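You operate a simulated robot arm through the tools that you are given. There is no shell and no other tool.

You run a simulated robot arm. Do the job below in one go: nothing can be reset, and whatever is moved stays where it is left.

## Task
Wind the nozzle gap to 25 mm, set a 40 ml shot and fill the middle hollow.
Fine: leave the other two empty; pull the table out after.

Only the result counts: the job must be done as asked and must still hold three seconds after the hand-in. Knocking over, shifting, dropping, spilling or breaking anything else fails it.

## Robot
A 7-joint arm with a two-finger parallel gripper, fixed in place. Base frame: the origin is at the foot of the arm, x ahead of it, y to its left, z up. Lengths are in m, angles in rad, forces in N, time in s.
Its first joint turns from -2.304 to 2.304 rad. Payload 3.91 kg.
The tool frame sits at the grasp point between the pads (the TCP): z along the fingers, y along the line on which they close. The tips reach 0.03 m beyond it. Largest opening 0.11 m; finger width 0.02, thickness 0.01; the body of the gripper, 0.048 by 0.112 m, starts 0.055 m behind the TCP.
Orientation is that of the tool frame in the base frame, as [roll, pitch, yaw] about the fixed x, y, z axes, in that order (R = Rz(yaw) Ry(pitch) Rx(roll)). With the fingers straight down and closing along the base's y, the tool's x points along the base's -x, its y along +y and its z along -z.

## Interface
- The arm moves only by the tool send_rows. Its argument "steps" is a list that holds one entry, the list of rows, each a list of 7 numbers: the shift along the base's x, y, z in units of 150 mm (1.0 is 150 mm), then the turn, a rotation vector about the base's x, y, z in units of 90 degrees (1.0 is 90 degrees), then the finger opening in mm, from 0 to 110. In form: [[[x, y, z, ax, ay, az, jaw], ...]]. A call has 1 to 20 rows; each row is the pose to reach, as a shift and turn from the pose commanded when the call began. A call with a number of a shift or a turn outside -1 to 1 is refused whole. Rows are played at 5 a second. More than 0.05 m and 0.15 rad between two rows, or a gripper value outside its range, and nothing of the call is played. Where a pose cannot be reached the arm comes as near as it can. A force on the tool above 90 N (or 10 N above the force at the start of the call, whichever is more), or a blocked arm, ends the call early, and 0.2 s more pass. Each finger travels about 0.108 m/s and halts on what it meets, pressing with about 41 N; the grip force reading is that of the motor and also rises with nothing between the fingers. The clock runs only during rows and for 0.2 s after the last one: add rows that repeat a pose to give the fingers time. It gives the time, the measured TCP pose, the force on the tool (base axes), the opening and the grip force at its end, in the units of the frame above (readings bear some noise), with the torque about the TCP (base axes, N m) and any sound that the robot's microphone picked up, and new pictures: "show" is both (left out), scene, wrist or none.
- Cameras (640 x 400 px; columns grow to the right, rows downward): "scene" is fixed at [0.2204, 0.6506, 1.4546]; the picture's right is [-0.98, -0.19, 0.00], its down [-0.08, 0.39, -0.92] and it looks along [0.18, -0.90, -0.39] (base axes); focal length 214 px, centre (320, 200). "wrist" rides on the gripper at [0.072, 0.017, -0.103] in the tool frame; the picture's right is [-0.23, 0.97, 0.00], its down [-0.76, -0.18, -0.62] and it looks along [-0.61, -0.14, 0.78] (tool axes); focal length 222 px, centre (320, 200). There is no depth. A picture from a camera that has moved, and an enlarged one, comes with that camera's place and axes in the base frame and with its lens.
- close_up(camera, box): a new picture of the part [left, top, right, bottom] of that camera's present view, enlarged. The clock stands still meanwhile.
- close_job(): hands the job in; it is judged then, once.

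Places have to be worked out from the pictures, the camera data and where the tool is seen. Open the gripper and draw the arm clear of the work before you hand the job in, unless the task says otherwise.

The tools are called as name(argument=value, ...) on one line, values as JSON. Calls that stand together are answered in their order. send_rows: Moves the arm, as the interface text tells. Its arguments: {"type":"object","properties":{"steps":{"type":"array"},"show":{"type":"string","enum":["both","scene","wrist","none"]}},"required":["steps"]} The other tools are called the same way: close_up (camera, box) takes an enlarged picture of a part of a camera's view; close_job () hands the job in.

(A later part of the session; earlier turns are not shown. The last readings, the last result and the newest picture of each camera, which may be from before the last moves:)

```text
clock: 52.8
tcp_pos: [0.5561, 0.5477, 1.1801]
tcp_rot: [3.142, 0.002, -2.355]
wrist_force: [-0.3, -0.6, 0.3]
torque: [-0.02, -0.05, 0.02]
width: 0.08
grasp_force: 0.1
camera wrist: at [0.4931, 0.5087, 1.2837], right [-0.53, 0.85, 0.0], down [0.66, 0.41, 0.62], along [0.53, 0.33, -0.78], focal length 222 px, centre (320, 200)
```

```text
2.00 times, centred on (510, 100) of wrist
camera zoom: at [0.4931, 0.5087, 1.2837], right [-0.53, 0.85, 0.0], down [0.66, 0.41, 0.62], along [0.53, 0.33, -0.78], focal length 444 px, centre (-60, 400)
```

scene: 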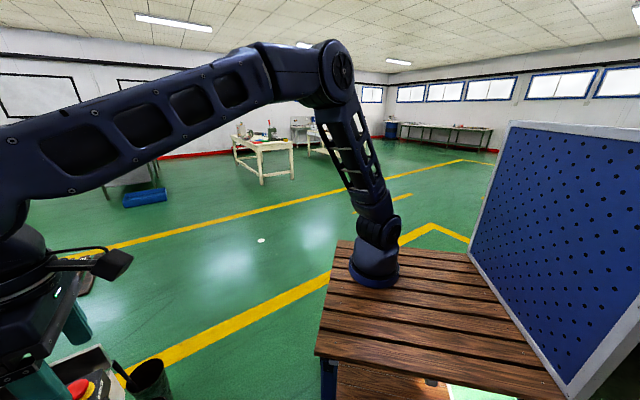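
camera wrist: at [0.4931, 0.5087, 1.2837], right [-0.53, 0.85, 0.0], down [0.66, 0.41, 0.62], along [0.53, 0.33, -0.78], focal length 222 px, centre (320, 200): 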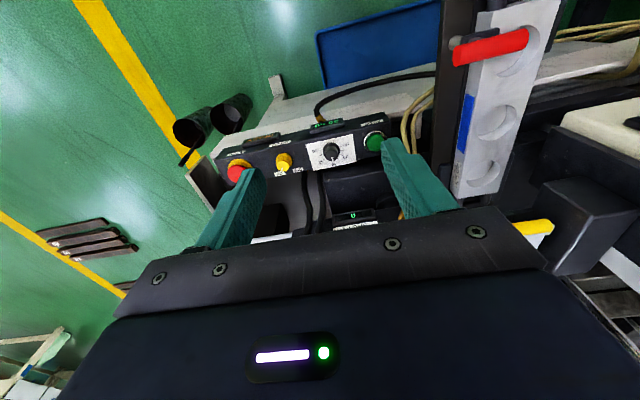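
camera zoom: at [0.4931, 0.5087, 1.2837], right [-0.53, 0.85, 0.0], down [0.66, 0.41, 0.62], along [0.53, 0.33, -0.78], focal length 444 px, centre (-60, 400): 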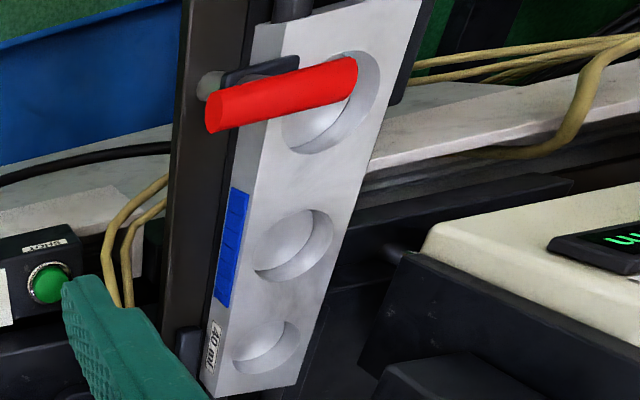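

Knob body ≈25 mm diameter, top at z≈0.91, centre at (m .905, n −.0115). I move over it and lower to z≈1.045 with the fingers at 60 mm.

send_rows(steps=[[[0.2, 0.19, -0.1, 0, 0, 0, 70], [0.41, 0.375, -0.2, 0, 0, 0, 60], [0.613, 0.561, -0.35, 0, 0, 0, 60], [0.613, 0.561, -0.65, 0, 0, 0, 60], [0.613, 0.561, -0.9, 0, 0, 0, 60], [0.613, 0.561, -0.9, 0, 0, 0, 60]]], show="wrist")

close_up(camera="wrist", box=[220, 90, 420, 215])

```text
clock: 54.2
tcp_pos: [0.6476, 0.6337, 1.0457]
tcp_rot: [3.14, 0.003, -2.356]
wrist_force: [-0.6, -0.2, 0.4]
torque: [0.03, 0.01, -0.01]
width: 0.06
grasp_force: 0.1
camera wrist: at [0.5846, 0.5933, 1.1491], right [-0.53, 0.85, 0.0], down [0.66, 0.41, 0.62], along [0.53, 0.33, -0.78], focal length 222 px, centre (320, 200)
```

wrist: 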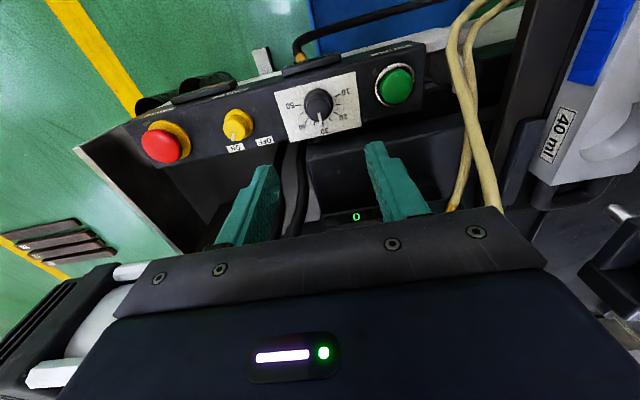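

```text
3.20 times, centred on (320, 152) of wrist
camera zoom: at [0.5846, 0.5933, 1.1491], right [-0.53, 0.85, 0.0], down [0.66, 0.41, 0.62], along [0.53, 0.33, -0.78], focal length 711 px, centre (320, 352)
```

zoom: 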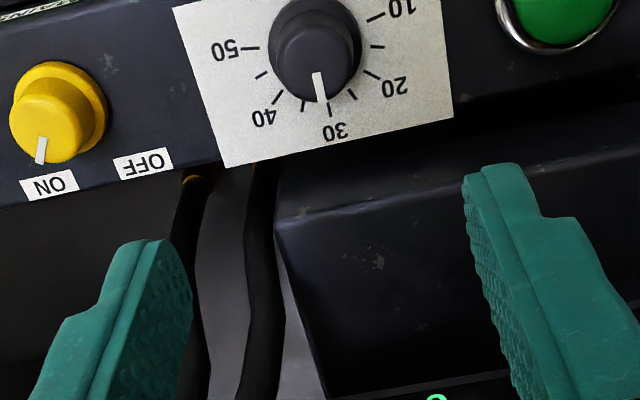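

TCP is within 2 mm of the dial axis. I descend so that the finger tips are just above the panel plate, straddling the knob.

send_rows(steps=[[[0, -0.0137, -0.2, 0, 0, 0, 60], [0, -0.0137, -0.4, 0, 0, 0, 60], [0, -0.0137, -0.6, 0, 0, 0, 60], [0, -0.0137, -0.72, 0, 0, 0, 60], [0, -0.0137, -0.821, 0, 0, 0, 60], [0, -0.0137, -0.821, 0, 0, 0, 60]]], show="wrist")

close_up(camera="wrist", box=[220, 60, 420, 240])

```text
clock: 55.6
tcp_pos: [0.6478, 0.6311, 0.9225]
tcp_rot: [-3.141, 0.002, -2.356]
wrist_force: [0.6, 0.0, -0.2]
torque: [0.0, 0.02, -0.02]
width: 0.0601
grasp_force: 0.0
camera wrist: at [0.5841, 0.5914, 1.0262], right [-0.53, 0.85, 0.0], down [0.66, 0.41, 0.62], along [0.53, 0.33, -0.78], focal length 222 px, centre (320, 200)
```

wrist: 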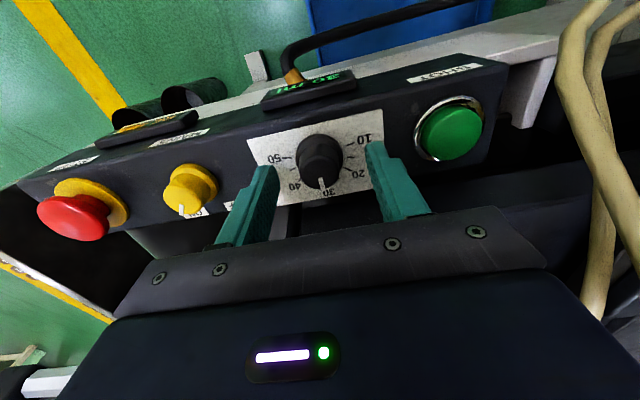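

```text
2.22 times, centred on (320, 150) of wrist
camera zoom: at [0.5841, 0.5914, 1.0262], right [-0.53, 0.85, 0.0], down [0.66, 0.41, 0.62], along [0.53, 0.33, -0.78], focal length 494 px, centre (320, 311)
```

zoom: 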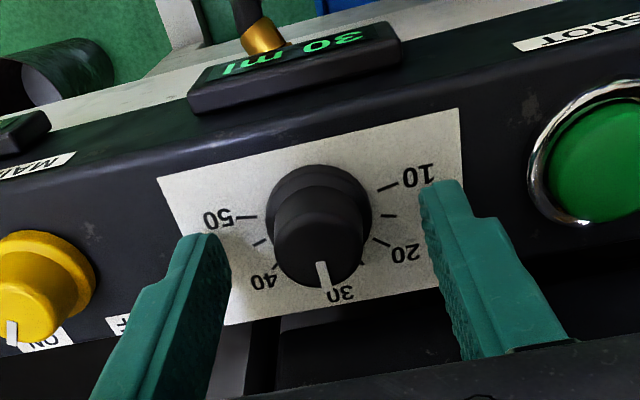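

Dial axis matches TCP within 1 mm. I lower 4 mm more and close on the knob.

send_rows(steps=[[[0, 0, -0.027, 0, 0, 0, 60], [0, 0, -0.027, 0, 0, 0, 40], [0, 0, -0.027, 0, 0, 0, 20], [0, 0, -0.027, 0, 0, 0, 15], [0, 0, -0.027, 0, 0, 0, 15]]], show="wrist")

close_up(camera="wrist", box=[220, 60, 420, 240])

```text
clock: 56.8
tcp_pos: [0.6478, 0.6307, 0.9201]
tcp_rot: [-3.141, 0.001, -2.356]
wrist_force: [2.5, 0.1, 1.1]
torque: [0.03, -0.14, 0.01]
width: 0.0311
grasp_force: 45.2
camera wrist: at [0.5844, 0.5915, 1.0223], right [-0.53, 0.85, 0.0], down [0.66, 0.41, 0.62], along [0.53, 0.33, -0.78], focal length 222 px, centre (320, 200)
```

wrist: 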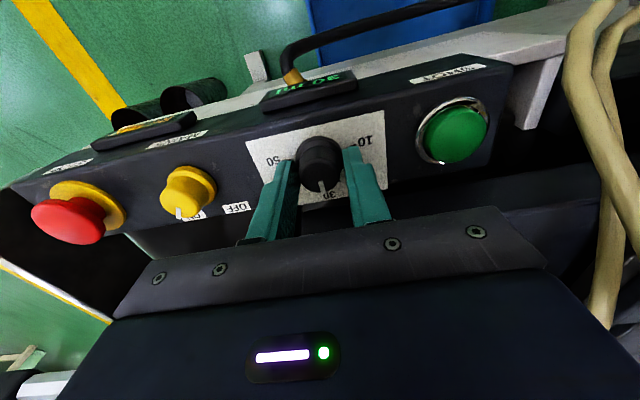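

```text
2.22 times, centred on (320, 150) of wrist
camera zoom: at [0.5844, 0.5915, 1.0223], right [-0.53, 0.85, 0.0], down [0.66, 0.41, 0.62], along [0.53, 0.33, -0.78], focal length 494 px, centre (320, 311)
```

zoom: 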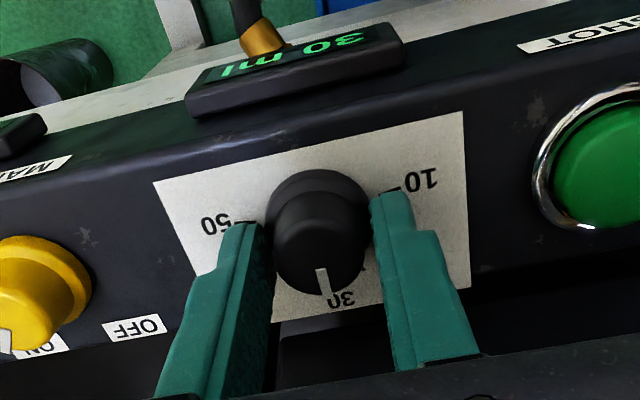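

Gripped (31 mm). I turn the dial clockwise (seen from above) by 50°.

send_rows(steps=[[[0, 0, -0.027, 0, 0, -0.08, 15], [0, 0, -0.027, 0, 0, -0.16, 15], [0, 0, -0.027, 0, 0, -0.24, 15], [0, 0, -0.027, 0, 0, -0.32, 15], [0, 0, -0.027, 0, 0, -0.4, 15], [0, 0, -0.027, 0, 0, -0.48, 15], [0, 0, -0.027, 0, 0, -0.5556, 15], [0, 0, -0.027, 0, 0, -0.5556, 15]]], show="wrist")

close_up(camera="wrist", box=[220, 60, 420, 240])

```text
clock: 58.6
tcp_pos: [0.6477, 0.6293, 0.9192]
tcp_rot: [3.138, 0.003, 3.053]
wrist_force: [6.7, -8.3, 62.8]
torque: [-0.31, -0.35, 0.03]
width: 0.0313
grasp_force: 45.3
camera wrist: at [0.5769, 0.6526, 1.0219], right [0.31, 0.95, 0.01], down [0.74, -0.25, 0.63], along [0.6, -0.19, -0.78], focal length 222 px, centre (320, 200)
```

wrist: 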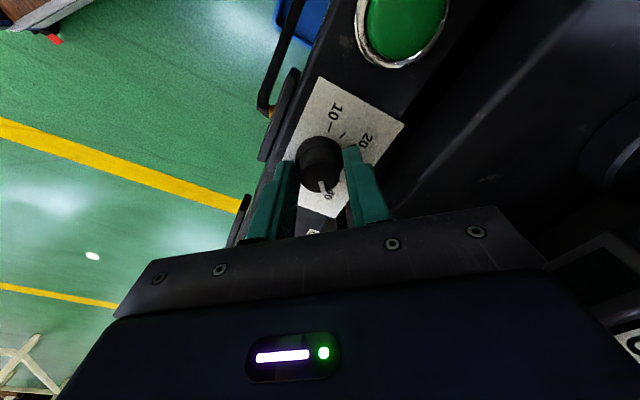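

```text
2.22 times, centred on (320, 150) of wrist
camera zoom: at [0.5769, 0.6526, 1.0219], right [0.31, 0.95, 0.01], down [0.74, -0.25, 0.63], along [0.6, -0.19, -0.78], focal length 494 px, centre (320, 311)
```

zoom: 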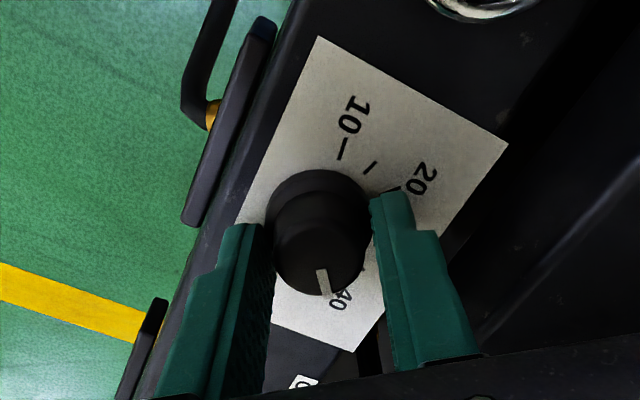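

The pointer is now at 40; I pressed 63 N down because I lowered twice, so I first relieve 4 mm, then open, lift and turn the wrist back to view the display.

send_rows(steps=[[[0, 0, 0.027, 0, 0, 0, 15], [0, 0, 0.03, 0, 0, 0, 15], [0, 0, 0.03, 0, 0, 0, 40], [0, 0, 0.03, 0, 0, 0, 60], [0, 0, 0.03, 0, 0, 0, 60], [0, 0, 0.23, 0, 0, 0, 60], [0, 0, 0.5, 0, 0, 0.08, 60], [0, 0, 0.75, 0, 0, 0.16, 60], [0, 0, 0.9, 0, 0, 0.24, 60], [0, 0, 0.9, 0, 0, 0.32, 60], [0, 0, 0.9, 0, 0, 0.4, 60], [0, 0, 0.9, 0, 0, 0.48, 60], [0, 0, 0.9, 0, 0, 0.5556, 60], [0, 0, 0.9, 0, 0, 0.5556, 60]]], show="wrist")

close_up(camera="wrist", box=[220, 30, 440, 170])

```text
clock: 61.6
tcp_pos: [0.6482, 0.6307, 1.0509]
tcp_rot: [-3.14, 0.003, -2.355]
wrist_force: [-0.6, -0.6, -0.3]
torque: [-0.01, -0.03, 0.0]
width: 0.0599
grasp_force: 0.0
camera wrist: at [0.5846, 0.5911, 1.153], right [-0.53, 0.85, 0.0], down [0.66, 0.41, 0.62], along [0.53, 0.33, -0.78], focal length 222 px, centre (320, 200)
```

wrist: 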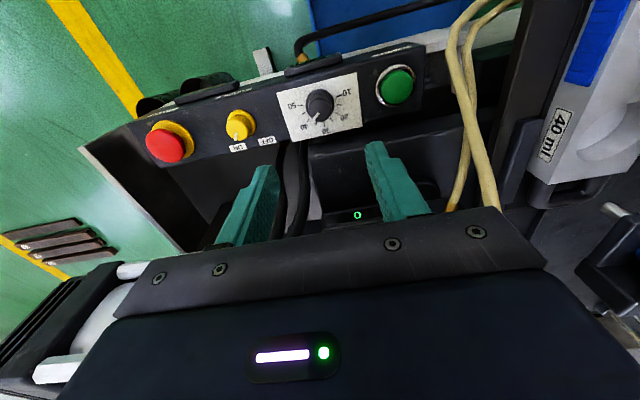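

```text
2.86 times, centred on (330, 100) of wrist
camera zoom: at [0.5846, 0.5911, 1.153], right [-0.53, 0.85, 0.0], down [0.66, 0.41, 0.62], along [0.53, 0.33, -0.78], focal length 635 px, centre (291, 486)
```

zoom: 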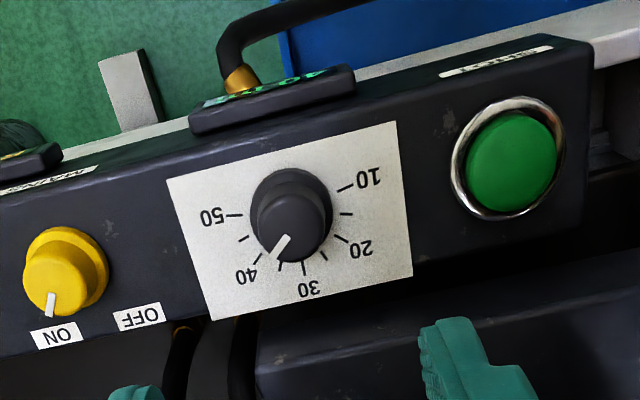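

Pointer is at about 40; I back off toward the arm to read the ml display.

send_rows(steps=[[[-0.15, -0.15, 0.1, 0, 0, 0, 60], [-0.3, -0.3, 0.2, 0, 0, 0, 60], [-0.45, -0.45, 0.3, 0, 0, 0, 60], [-0.55, -0.55, 0.5, 0, 0, 0, 60], [-0.55, -0.55, 0.5, 0, 0, 0, 60]]], show="wrist")

close_up(camera="wrist", box=[230, 110, 430, 210])

close_up(camera="wrist", box=[295, 135, 375, 185])

```text
clock: 62.8
tcp_pos: [0.5643, 0.5484, 1.1248]
tcp_rot: [-3.141, 0.001, -2.356]
wrist_force: [-0.7, -0.3, -0.7]
torque: [0.01, 0.02, 0.01]
width: 0.0601
grasp_force: 0.0
camera wrist: at [0.5017, 0.5087, 1.2276], right [-0.53, 0.85, 0.0], down [0.66, 0.41, 0.62], along [0.53, 0.33, -0.78], focal length 222 px, centre (320, 200)
```

wrist: 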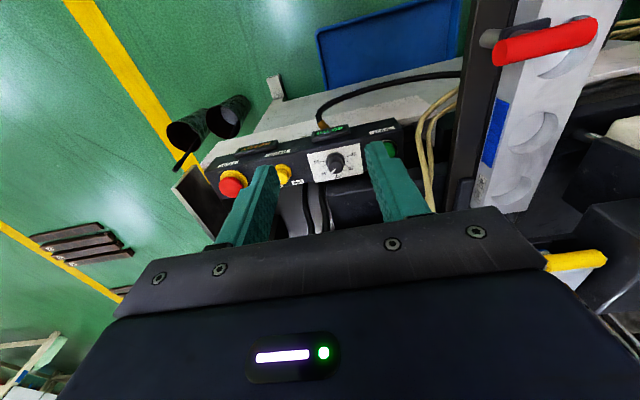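

```text
3.20 times, centred on (330, 160) of wrist
camera zoom: at [0.5017, 0.5087, 1.2276], right [-0.53, 0.85, 0.0], down [0.66, 0.41, 0.62], along [0.53, 0.33, -0.78], focal length 711 px, centre (288, 328)
```

zoom: 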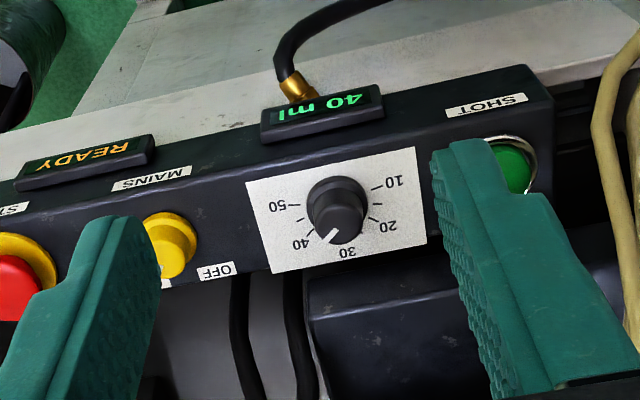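

```text
8.00 times, centred on (335, 160) of wrist
camera zoom: at [0.5017, 0.5087, 1.2276], right [-0.53, 0.85, 0.0], down [0.66, 0.41, 0.62], along [0.53, 0.33, -0.78], focal length 1777 px, centre (200, 520)
```

zoom: 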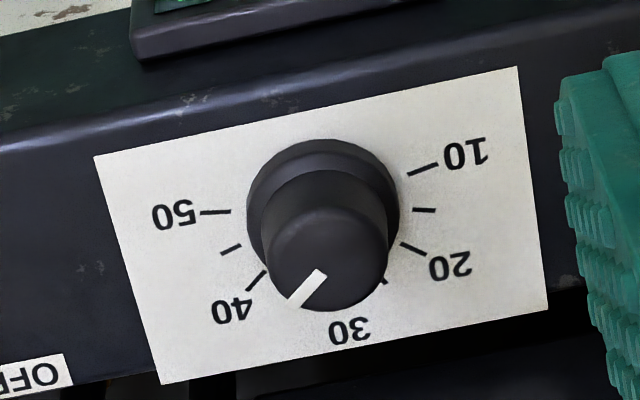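

Display reads 40 ml and the pointer sits exactly at the 40 tick. Next I move to view the nozzle and table for measuring the push distance.

send_rows(steps=[[[-0.1, 0.05, 0.2, 0, 0, 0, 80], [-0.3, 0.165, 0.35, 0.044, -0.044, 0, 100], [-0.5, 0.275, 0.45, 0.088, -0.088, 0, 110], [-0.7, 0.385, 0.5, 0.133, -0.133, 0, 110], [-0.913, 0.502, 0.5, 0.177, -0.177, 0, 110], [-0.913, 0.502, 0.5, 0.177, -0.177, 0, 110]]], show="none")

```text
clock: 64.2
tcp_pos: [0.4272, 0.623, 1.201]
tcp_rot: [3.14, 0.395, -2.357]
wrist_force: [-0.4, 0.2, -0.1]
torque: [0.0, 0.0, -0.02]
width: 0.1101
grasp_force: 0.0
```

On track. Second half of the move with the full tilt and a picture.

send_rows(steps=[[[-0.23, 0.125, 0, 0.044, -0.044, 0, 110], [-0.46, 0.25, 0, 0.088, -0.088, 0, 110], [-0.69, 0.375, 0, 0.133, -0.133, 0, 110], [-0.913, 0.502, 0, 0.177, -0.177, 0, 110], [-0.913, 0.502, 0, 0.177, -0.177, 0, 110]]], show="wrist")

close_up(camera="wrist", box=[260, 90, 360, 190])

close_up(camera="wrist", box=[180, 0, 340, 120])

```text
clock: 65.4
tcp_pos: [0.2892, 0.6983, 1.2006]
tcp_rot: [-3.141, 0.789, -2.355]
wrist_force: [0.3, -0.1, 0.3]
torque: [-0.01, 0.03, 0.02]
width: 0.1102
grasp_force: 0.1
camera wrist: at [0.1894, 0.6218, 1.2217], right [-0.58, 0.8, 0.16], down [0.19, -0.06, 0.98], along [0.79, 0.59, -0.12], focal length 222 px, centre (320, 200)
```

wrist: 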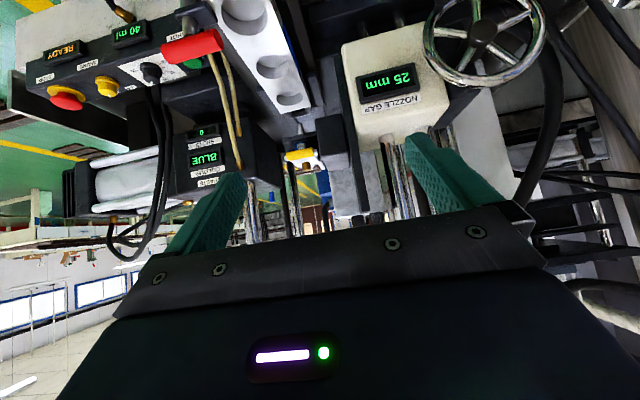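

```text
4.00 times, centred on (310, 140) of wrist
camera zoom: at [0.1894, 0.6218, 1.2217], right [-0.58, 0.8, 0.16], down [0.19, -0.06, 0.98], along [0.79, 0.59, -0.12], focal length 888 px, centre (360, 440)
```

zoom: 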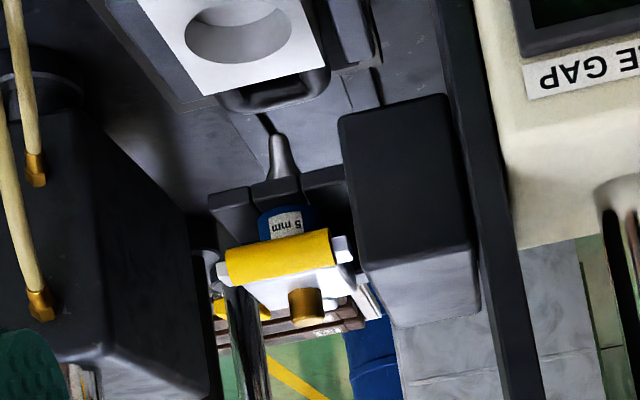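

```text
3.33 times, centred on (260, 60) of wrist
camera zoom: at [0.1894, 0.6218, 1.2217], right [-0.58, 0.8, 0.16], down [0.19, -0.06, 0.98], along [0.79, 0.59, -0.12], focal length 740 px, centre (520, 667)
```

zoom: 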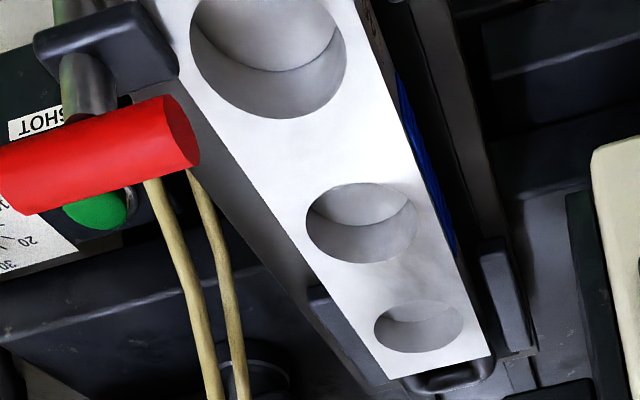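

Triangulation gives: mould top z≈.975, middle hollow m≈.870, far hollow ≈.956, nozzle tip m≈1.015 — so the table must go in ≈0.145 m. The blue handle bar is at (m .612, n .224, z .936). I move above it with the tool vertical.

send_rows(steps=[[[-0.017, -0.118, -0.05, -0.059, 0.059, 0, 110], [-0.033, -0.237, -0.1, -0.118, 0.118, 0, 100], [-0.05, -0.355, -0.15, -0.177, 0.177, 0, 80], [-0.067, -0.473, -0.2, -0.236, 0.236, 0, 60], [-0.083, -0.592, -0.26, -0.295, 0.295, 0, 60], [-0.1, -0.71, -0.33, -0.354, 0.354, 0, 60], [-0.1, -0.71, -0.33, -0.354, 0.354, 0, 60]]], show="wrist")

```text
clock: 67.0
tcp_pos: [0.2772, 0.592, 1.1505]
tcp_rot: [-3.142, 0.0, -2.357]
wrist_force: [-0.2, 0.0, 0.0]
torque: [-0.02, 0.01, 0.0]
width: 0.06
grasp_force: 0.0
camera wrist: at [0.2126, 0.5525, 1.2536], right [-0.53, 0.85, 0.0], down [0.66, 0.41, 0.62], along [0.53, 0.33, -0.78], focal length 222 px, centre (320, 200)
```

wrist: 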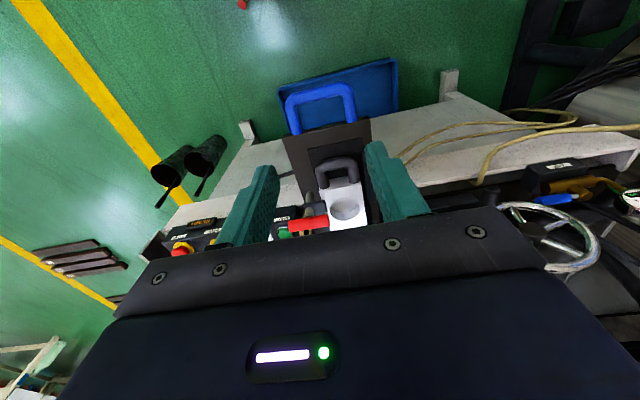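

The handle lies right below, in agreement. Now I turn the wrist −90° about z so the fingers close along the slide axis.

send_rows(steps=[[[0, 0, 0, 0, 0, -0.0833, 60], [0, 0, 0, 0, 0, -0.1667, 60], [0, 0, 0, 0, 0, -0.25, 60], [0, 0, 0, 0, 0, -0.3333, 60], [0, 0, 0, 0, 0, -0.4167, 60], [0, 0, 0, 0, 0, -0.5, 60], [0, 0, 0, 0, 0, -0.5833, 60], [0, 0, 0, 0, 0, -0.6667, 60], [0, 0, 0, 0, 0, -0.75, 60], [0, 0, 0, 0, 0, -0.8333, 60], [0, 0, 0, 0, 0, -0.9167, 60], [0, 0, 0, 0, 0, -1, 60], [0, 0, 0, 0, 0, -1, 60]]], show="both")

close_up(camera="wrist", box=[160, 0, 480, 200])

```text
clock: 69.8
tcp_pos: [0.2753, 0.5919, 1.1501]
tcp_rot: [3.141, 0.001, 2.352]
wrist_force: [0.1, -0.4, -0.3]
torque: [0.02, 0.0, 0.0]
width: 0.06
grasp_force: 0.0
camera wrist: at [0.2368, 0.6551, 1.2535], right [0.85, 0.53, 0.0], down [0.41, -0.66, 0.62], along [0.33, -0.53, -0.78], focal length 222 px, centre (320, 200)
```

scene: 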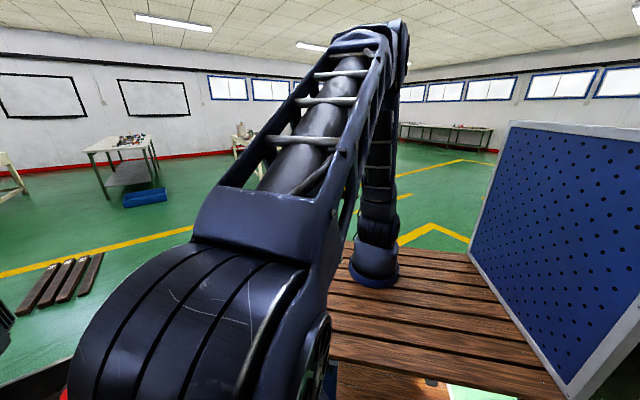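
wrist: 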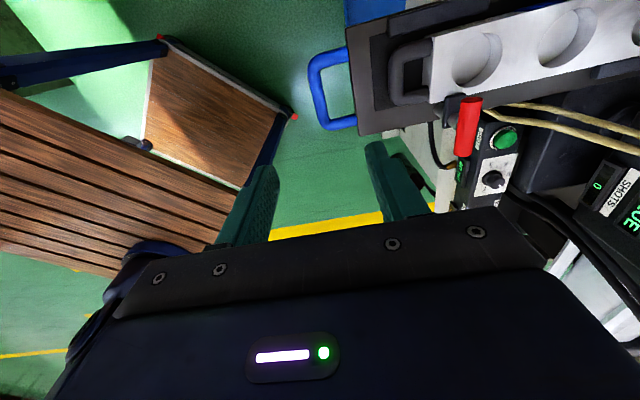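

```text
2.00 times, centred on (320, 100) of wrist
camera zoom: at [0.2368, 0.6551, 1.2535], right [0.85, 0.53, 0.0], down [0.41, -0.66, 0.62], along [0.33, -0.53, -0.78], focal length 444 px, centre (320, 400)
```

zoom: 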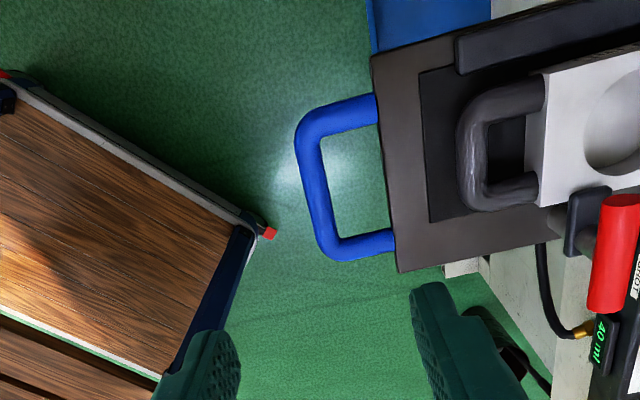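

Handle bar is centred between the fingers (m≈.6115). I lower in two stages with a 50 mm opening.

send_rows(steps=[[[-0.005, -0.005, -0.2, 0, 0, 0, 50], [-0.005, -0.005, -0.45, 0, 0, 0, 50], [-0.005, -0.005, -0.7, 0, 0, 0, 50], [-0.005, -0.005, -0.9, 0, 0, 0, 50], [-0.005, -0.005, -0.9, 0, 0, 0, 50]]], show="wrist")

close_up(camera="wrist", box=[200, 40, 440, 230])

```text
clock: 71.0
tcp_pos: [0.2748, 0.5917, 1.0169]
tcp_rot: [-3.141, 0.002, 2.357]
wrist_force: [-0.5, -0.1, 0.0]
torque: [0.01, -0.01, -0.03]
width: 0.0502
grasp_force: 0.0
camera wrist: at [0.2358, 0.6543, 1.1192], right [0.85, 0.53, 0.0], down [0.41, -0.66, 0.62], along [0.33, -0.53, -0.78], focal length 222 px, centre (320, 200)
```

wrist: 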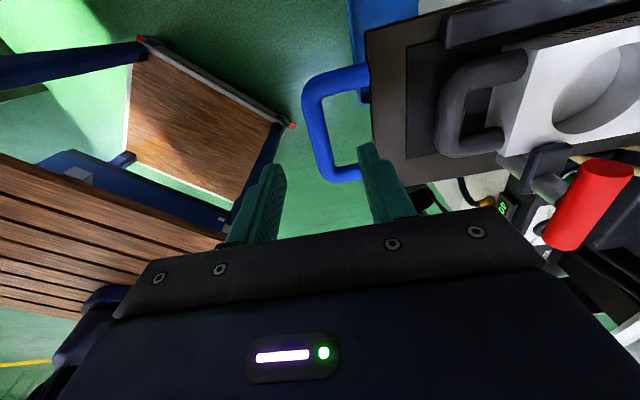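

```text
2.11 times, centred on (320, 135) of wrist
camera zoom: at [0.2358, 0.6543, 1.1192], right [0.85, 0.53, 0.0], down [0.41, -0.66, 0.62], along [0.33, -0.53, -0.78], focal length 468 px, centre (320, 337)
```

zoom: 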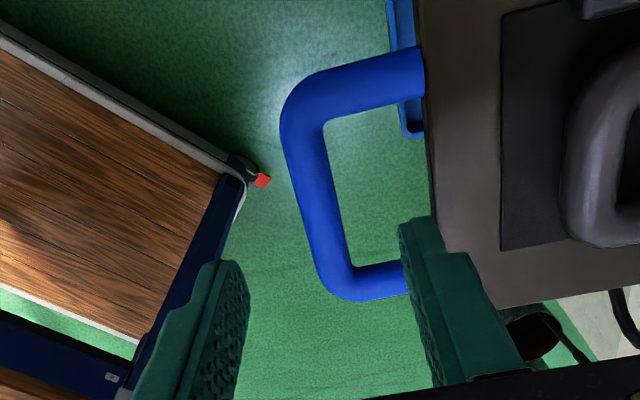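

Bar centre m≈.614, plate edge ≈.656; the far finger fits between. Lowering to z≈.955 and then closing on the bar.

send_rows(steps=[[[0.005, 0.005, -0.15, 0, 0, 0, 50], [0.005, 0.005, -0.3, 0, 0, 0, 50], [0.005, 0.005, -0.413, 0, 0, 0, 50], [0.005, 0.005, -0.413, 0, 0, 0, 50]]], show="wrist")

close_up(camera="wrist", box=[200, 60, 440, 250])

```text
clock: 72.0
tcp_pos: [0.2764, 0.5927, 0.9532]
tcp_rot: [-3.141, 0.003, 2.355]
wrist_force: [-0.2, 0.0, -0.9]
torque: [-0.02, 0.01, 0.01]
width: 0.0501
grasp_force: 0.1
camera wrist: at [0.2369, 0.6551, 1.0567], right [0.85, 0.53, 0.0], down [0.41, -0.66, 0.62], along [0.33, -0.53, -0.78], focal length 222 px, centre (320, 200)
```

wrist: 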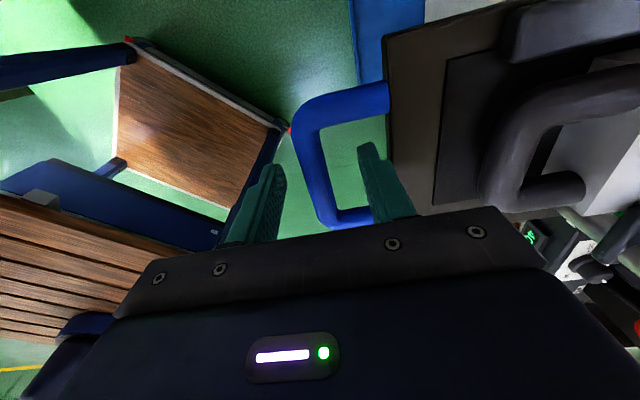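

```text
2.11 times, centred on (320, 155) of wrist
camera zoom: at [0.2369, 0.6551, 1.0567], right [0.85, 0.53, 0.0], down [0.41, -0.66, 0.62], along [0.33, -0.53, -0.78], focal length 468 px, centre (320, 295)
```

zoom: 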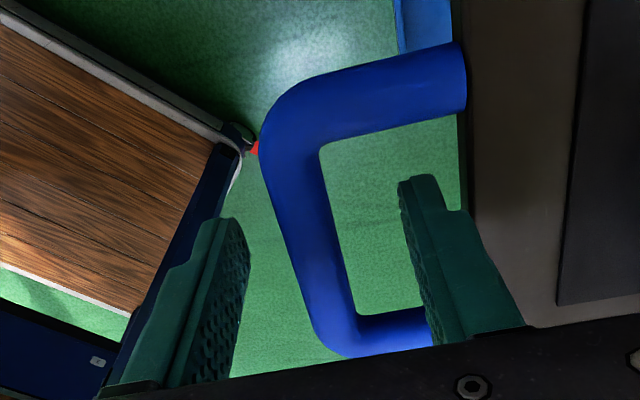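

Fingers straddle the bar with one inside the loop. Closing.

send_rows(steps=[[[0, 0, 0, 0, 0, 0, 35], [0, 0, 0, 0, 0, 0, 20], [0, 0, 0, 0, 0, 0, 10], [0, 0, 0, 0, 0, 0, 10], [0, 0, 0, 0, 0, 0, 10]]], show="wrist")

```text
clock: 73.2
tcp_pos: [0.2755, 0.5918, 0.9549]
tcp_rot: [3.14, 0.0, 2.358]
wrist_force: [-1.9, -3.1, -1.1]
torque: [-0.23, -0.13, 0.94]
width: 0.016
grasp_force: 44.8
camera wrist: at [0.2367, 0.655, 1.0568], right [0.85, 0.53, 0.0], down [0.41, -0.66, 0.62], along [0.33, -0.53, -0.78], focal length 222 px, centre (320, 200)
```

wrist: 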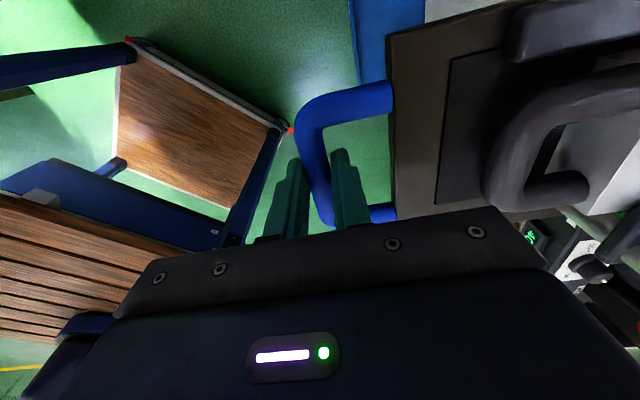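

Gripped the bar (16 mm). I push 30 mm along the slide axis and watch the force.

send_rows(steps=[[[0.0707, 0.0707, 0, 0, 0, 0, 10], [0.1414, 0.1414, 0, 0, 0, 0, 10], [0.1414, 0.1414, 0, 0, 0, 0, 10]]], show="wrist")

```text
clock: 74.0
tcp_pos: [0.2981, 0.6139, 0.9543]
tcp_rot: [-3.141, 0.002, 2.355]
wrist_force: [5.1, 1.0, -6.6]
torque: [0.12, -0.08, 0.89]
width: 0.0158
grasp_force: 45.6
camera wrist: at [0.2587, 0.677, 1.0569], right [0.85, 0.53, 0.0], down [0.41, -0.66, 0.62], along [0.33, -0.53, -0.78], focal length 222 px, centre (320, 200)
```

wrist: 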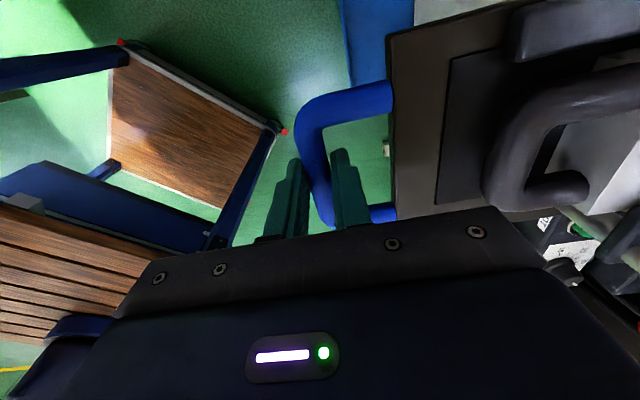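

The table slides freely with the grip. I push on to a total of about 144 mm.

send_rows(steps=[[[0.106, 0.106, 0, 0, 0, 0, 10], [0.212, 0.212, 0, 0, 0, 0, 10], [0.318, 0.318, 0, 0, 0, 0, 10], [0.424, 0.424, 0, 0, 0, 0, 10], [0.53, 0.53, 0, 0, 0, 0, 10], [0.53, 0.53, 0, 0, 0, 0, 10]]], show="wrist")

```text
clock: 75.4
tcp_pos: [0.3777, 0.6952, 0.9543]
tcp_rot: [-3.141, 0.002, 2.356]
wrist_force: [1.9, 3.1, -10.5]
torque: [0.46, 0.31, 0.86]
width: 0.016
grasp_force: 45.4
camera wrist: at [0.3385, 0.7566, 1.057], right [0.85, 0.53, 0.0], down [0.41, -0.66, 0.62], along [0.33, -0.53, -0.78], focal length 222 px, centre (320, 200)
```

wrist: 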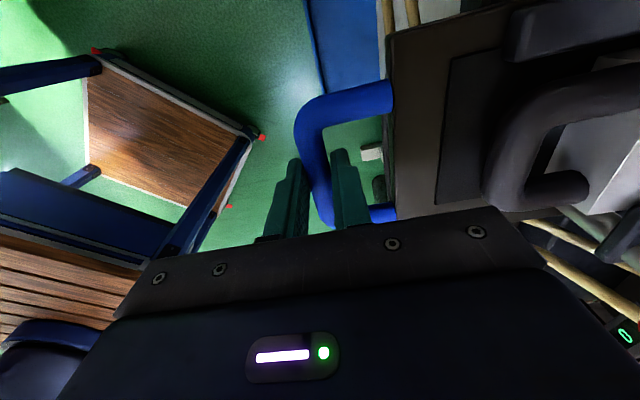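

Table is now 145 mm in with negligible force. I open, lift off and then turn the wrist back to check the nozzle over the middle hollow.

send_rows(steps=[[[0, 0, 0, 0, 0, 0, 30], [0, 0, 0, 0, 0, 0, 44], [0, 0, 0, 0, 0, 0, 44], [0, 0, 0.25, 0, 0, 0, 44], [0, 0, 0.5, 0, 0, 0, 50], [-0.1, -0.1, 0.75, 0, 0, 0, 60], [-0.25, -0.25, 0.98, 0, 0, 0, 60], [-0.4, -0.4, 0.98, 0, 0, 0, 60], [-0.4, -0.4, 0.98, 0, 0, 0, 60]]], show="wrist")

send_rows(steps=[[[0, 0, 0.02, 0, 0, 0.0833, 60], [0, 0, 0.05, 0, 0, 0.1667, 60], [0, 0, 0.1, 0, 0, 0.25, 60], [0, 0, 0.15, 0, 0, 0.3333, 60], [0, 0, 0.2, 0, 0, 0.4167, 60], [0, 0, 0.25, 0, 0, 0.5, 60], [0, 0, 0.3, 0, 0, 0.5833, 60], [0, 0, 0.35, 0, 0, 0.6667, 60], [0, 0, 0.4, 0, 0, 0.75, 60], [0, 0, 0.45, 0, 0, 0.8333, 60], [0, 0, 0.5, 0, 0, 0.9167, 60], [0, 0, 0.5, 0, 0, 1, 60], [0, 0, 0.5, 0, 0, 1, 60]]], show="wrist")

```text
clock: 77.4
tcp_pos: [0.3171, 0.6331, 1.1011]
tcp_rot: [-3.141, 0.004, 2.356]
wrist_force: [-0.1, -0.3, 0.5]
torque: [0.04, -0.03, 0.01]
width: 0.0602
grasp_force: 0.1
camera wrist: at [0.2776, 0.6952, 1.2039], right [0.85, 0.53, 0.0], down [0.41, -0.66, 0.62], along [0.33, -0.53, -0.78], focal length 222 px, centre (320, 200)
```

wrist: 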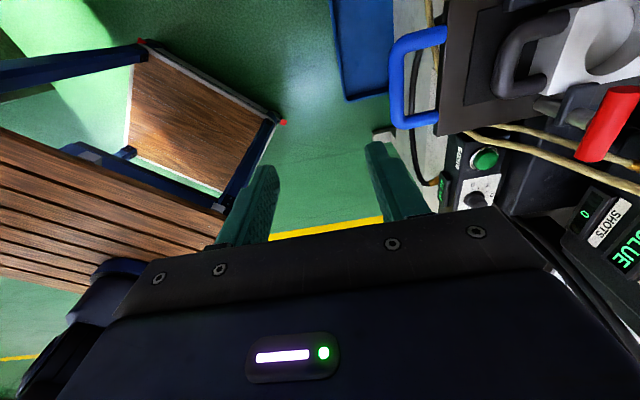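

```text
clock: 80.2
tcp_pos: [0.3161, 0.6332, 1.1767]
tcp_rot: [-3.141, 0.001, -2.354]
wrist_force: [0.2, 0.9, -0.5]
torque: [-0.01, 0.02, -0.02]
width: 0.0601
grasp_force: 0.0
camera wrist: at [0.2539, 0.593, 1.2787], right [-0.53, 0.85, 0.0], down [0.66, 0.41, 0.62], along [0.53, 0.33, -0.78], focal length 222 px, centre (320, 200)
```

wrist: 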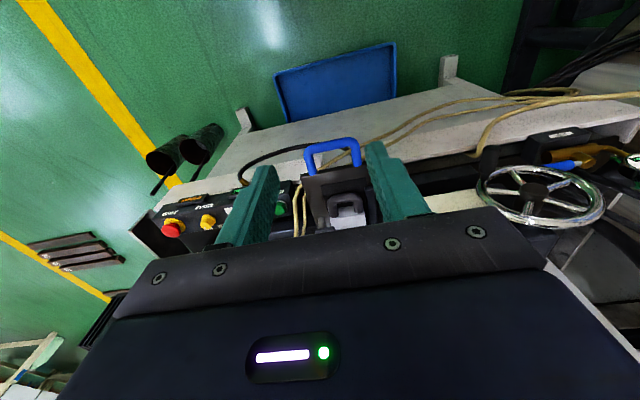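

Now tilting 45° outward from in front of the table to see nozzle and hollows.

send_rows(steps=[[[0.002, 0.106, 0, 0.059, -0.059, 0, 80], [0.005, 0.212, 0, 0.118, -0.118, 0, 110], [0.007, 0.318, 0, 0.177, -0.177, 0, 110], [0.009, 0.425, 0, 0.236, -0.236, 0, 110], [0.012, 0.531, 0, 0.295, -0.295, 0, 110], [0.014, 0.637, 0, 0.354, -0.354, 0, 110], [0.014, 0.637, 0, 0.354, -0.354, 0, 110]]], show="wrist")

close_up(camera="wrist", box=[220, 60, 380, 180])

close_up(camera="wrist", box=[255, 80, 335, 140])

```text
clock: 81.8
tcp_pos: [0.3196, 0.7287, 1.1758]
tcp_rot: [3.141, 0.789, -2.357]
wrist_force: [0.2, 1.3, -0.3]
torque: [0.01, 0.01, 0.03]
width: 0.1099
grasp_force: 0.0
camera wrist: at [0.219, 0.6518, 1.1965], right [-0.58, 0.8, 0.16], down [0.19, -0.06, 0.98], along [0.79, 0.59, -0.12], focal length 222 px, centre (320, 200)
```

wrist: 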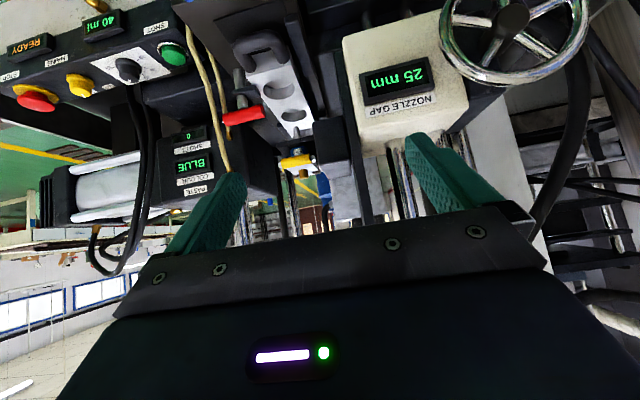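

```text
3.33 times, centred on (300, 120) of wrist
camera zoom: at [0.219, 0.6518, 1.1965], right [-0.58, 0.8, 0.16], down [0.19, -0.06, 0.98], along [0.79, 0.59, -0.12], focal length 740 px, centre (387, 467)
```

zoom: 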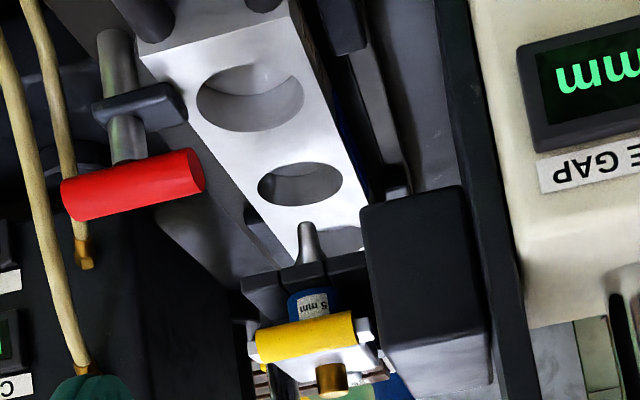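

```text
6.67 times, centred on (295, 110) of wrist
camera zoom: at [0.219, 0.6518, 1.1965], right [-0.58, 0.8, 0.16], down [0.19, -0.06, 0.98], along [0.79, 0.59, -0.12], focal length 1481 px, centre (487, 800)
```

zoom: 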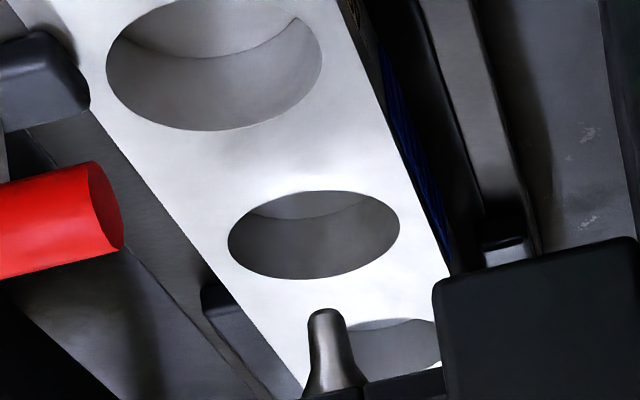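

In this view the nozzle tip projects to m 1.016, n .226 and the middle hollow's centre to m 1.018, n .226 — aligned within ~2 mm. Now to the SHOT button (m .901, n .072, top z≈.895): I keep the 45° tilt (clear of the red bar), close the fingers and move over.

send_rows(steps=[[[0.2, -0.04, 0.05, 0, 0, 0, 80], [0.42, -0.083, 0.05, 0, 0, 0, 50], [0.64, -0.126, 0.05, 0, 0, 0, 20], [0.855, -0.168, 0.05, 0, 0, 0, 0], [0.855, -0.168, 0.05, 0, 0, 0, 0]]], show="none")

```text
clock: 83.0
tcp_pos: [0.4471, 0.7037, 1.184]
tcp_rot: [3.14, 0.787, -2.355]
wrist_force: [-0.1, -0.8, 1.2]
torque: [-0.04, 0.0, 0.02]
width: 0.0
grasp_force: 38.0
```

On track. Completing the lateral move, then lowering to z≈1.08 above the button.

send_rows(steps=[[[0.215, -0.042, 0, 0, 0, 0, 0], [0.43, -0.085, 0, 0, 0, 0, 0], [0.645, -0.127, 0, 0, 0, 0, 0], [0.86, -0.169, 0, 0, 0, 0, 0], [0.86, -0.169, -0.3, 0, 0, 0, 0], [0.86, -0.169, -0.6, 0, 0, 0, 0], [0.86, -0.169, -0.7, 0, 0, 0, 0], [0.86, -0.169, -0.7, 0, 0, 0, 0]]], show="wrist")

close_up(camera="wrist", box=[200, 0, 440, 200])

```text
clock: 84.8
tcp_pos: [0.5776, 0.6775, 1.0796]
tcp_rot: [3.141, 0.788, -2.354]
wrist_force: [-0.2, -0.3, -0.1]
torque: [0.02, 0.0, -0.03]
width: 0.0
grasp_force: 38.0
camera wrist: at [0.4769, 0.6008, 1.0997], right [-0.58, 0.8, 0.16], down [0.19, -0.06, 0.98], along [0.79, 0.59, -0.12], focal length 222 px, centre (320, 200)
```

wrist: 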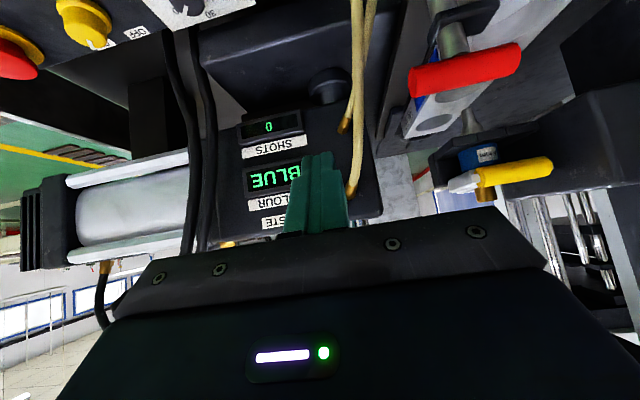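

```text
2.00 times, centred on (320, 100) of wrist
camera zoom: at [0.4769, 0.6008, 1.0997], right [-0.58, 0.8, 0.16], down [0.19, -0.06, 0.98], along [0.79, 0.59, -0.12], focal length 444 px, centre (320, 400)
```

zoom: 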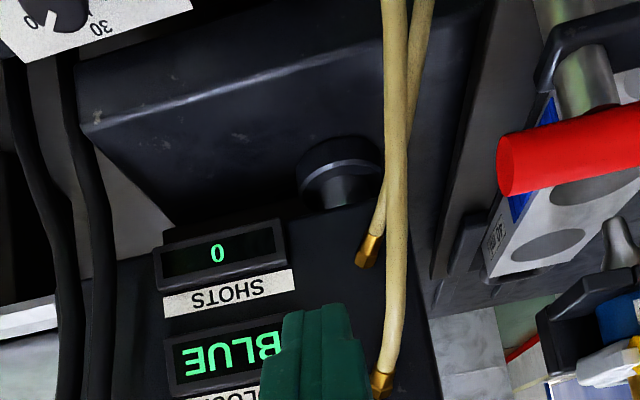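

From here I can see the SHOTS counter and a side view of nozzle and mould; zooming to double-check alignment.

close_up(camera="wrist", box=[400, 40, 520, 150])

```text
3.64 times, centred on (460, 95) of wrist
camera zoom: at [0.4769, 0.6008, 1.0997], right [-0.58, 0.8, 0.16], down [0.19, -0.06, 0.98], along [0.79, 0.59, -0.12], focal length 808 px, centre (-189, 582)
```

zoom: 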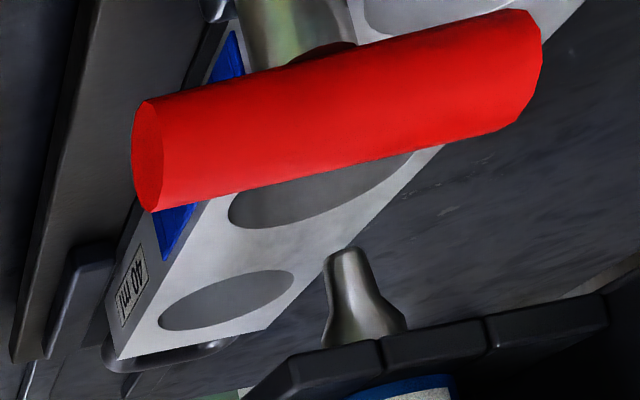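

Second view confirms: nozzle m 1.0176 vs middle hollow 1.0167. I lower to just above the SHOT button to confirm the fingertip's aim.

send_rows(steps=[[[-0.007, 0.007, -0.25, 0, 0, 0, 0], [-0.007, 0.007, -0.5, 0, 0, 0, 0], [-0.007, 0.007, -0.72, 0, 0, 0, 0], [-0.007, 0.007, -0.88, 0, 0, 0, 0], [-0.007, 0.007, -0.88, 0, 0, 0, 0]]], show="wrist")

close_up(camera="wrist", box=[200, 40, 440, 240])

```text
clock: 86.0
tcp_pos: [0.5764, 0.6781, 0.9468]
tcp_rot: [3.141, 0.788, -2.358]
wrist_force: [-1.1, 0.5, 0.5]
torque: [-0.01, 0.03, 0.01]
width: 0.0
grasp_force: 38.0
camera wrist: at [0.4761, 0.6023, 0.9674], right [-0.58, 0.8, 0.16], down [0.19, -0.06, 0.98], along [0.79, 0.59, -0.12], focal length 222 px, centre (320, 200)
```

wrist: 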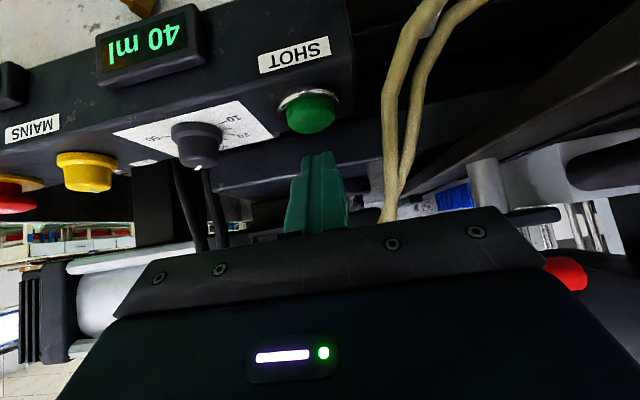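

```text
2.00 times, centred on (320, 140) of wrist
camera zoom: at [0.4761, 0.6023, 0.9674], right [-0.58, 0.8, 0.16], down [0.19, -0.06, 0.98], along [0.79, 0.59, -0.12], focal length 444 px, centre (320, 320)
```

zoom: 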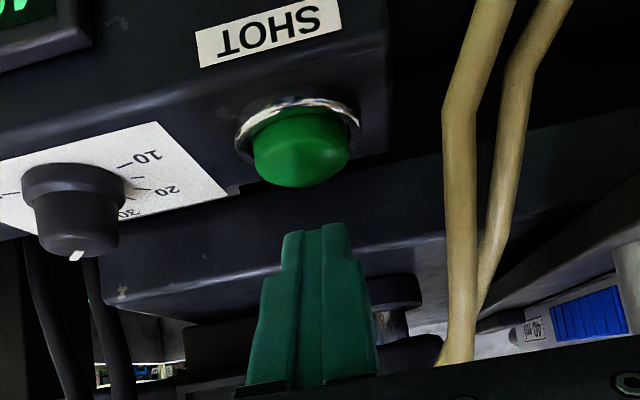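

Fingertip is centred over the button, ~13 mm above the dome (top z≈.905). I press down gently about 7 mm into the button and lift again.

send_rows(steps=[[[0, 0, -0.05, 0, 0, 0, 0], [0, 0, -0.09, 0, 0, 0, 0], [0, 0, -0.115, 0, 0, 0, 0], [0, 0, -0.135, 0, 0, 0, 0], [0, 0, -0.135, 0, 0, 0, 0]]], show="wrist")

```text
clock: 87.2
tcp_pos: [0.5756, 0.6799, 0.9265]
tcp_rot: [3.141, 0.788, -2.358]
wrist_force: [0.1, -0.4, 1.3]
torque: [0.02, -0.04, 0.01]
width: 0.0001
grasp_force: 38.1
camera wrist: at [0.4751, 0.6029, 0.9474], right [-0.58, 0.8, 0.16], down [0.19, -0.06, 0.98], along [0.79, 0.59, -0.12], focal length 222 px, centre (320, 200)
```

wrist: 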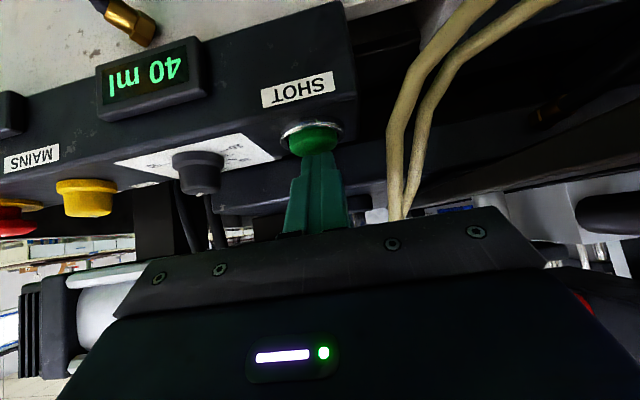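

No contact yet at this depth. I continue down in small steps.

send_rows(steps=[[[0, 0, -0.02, 0, 0, 0, 0], [0, 0, -0.04, 0, 0, 0, 0], [0, 0, -0.04, 0, 0, 0, 0]]], show="wrist")

close_up(camera="wrist", box=[200, 40, 440, 240])

```text
clock: 88.0
tcp_pos: [0.5754, 0.6786, 0.9212]
tcp_rot: [3.14, 0.789, -2.358]
wrist_force: [0.8, 0.3, 14.7]
torque: [0.15, -0.16, 0.04]
width: 0.0
grasp_force: 37.8
heard: click
camera wrist: at [0.4751, 0.6028, 0.9421], right [-0.58, 0.8, 0.16], down [0.19, -0.06, 0.98], along [0.79, 0.6, -0.12], focal length 222 px, centre (320, 200)
```

wrist: 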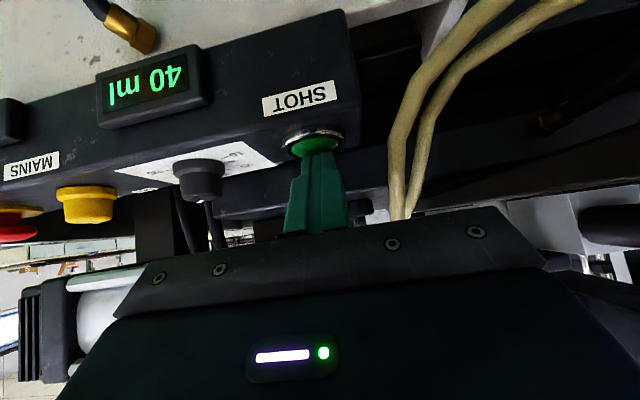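

```text
2.00 times, centred on (320, 140) of wrist
camera zoom: at [0.4751, 0.6028, 0.9421], right [-0.58, 0.8, 0.16], down [0.19, -0.06, 0.98], along [0.79, 0.6, -0.12], focal length 444 px, centre (320, 320)
```

zoom: 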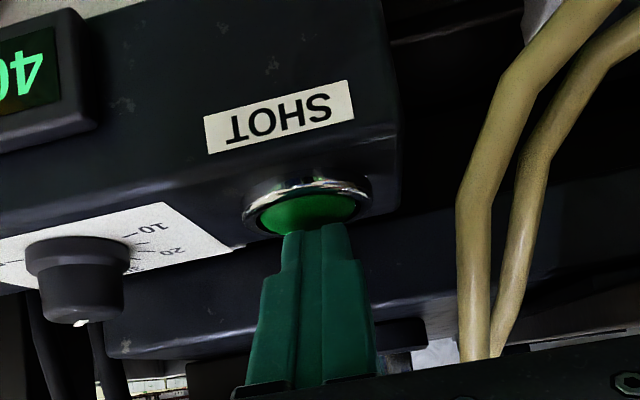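

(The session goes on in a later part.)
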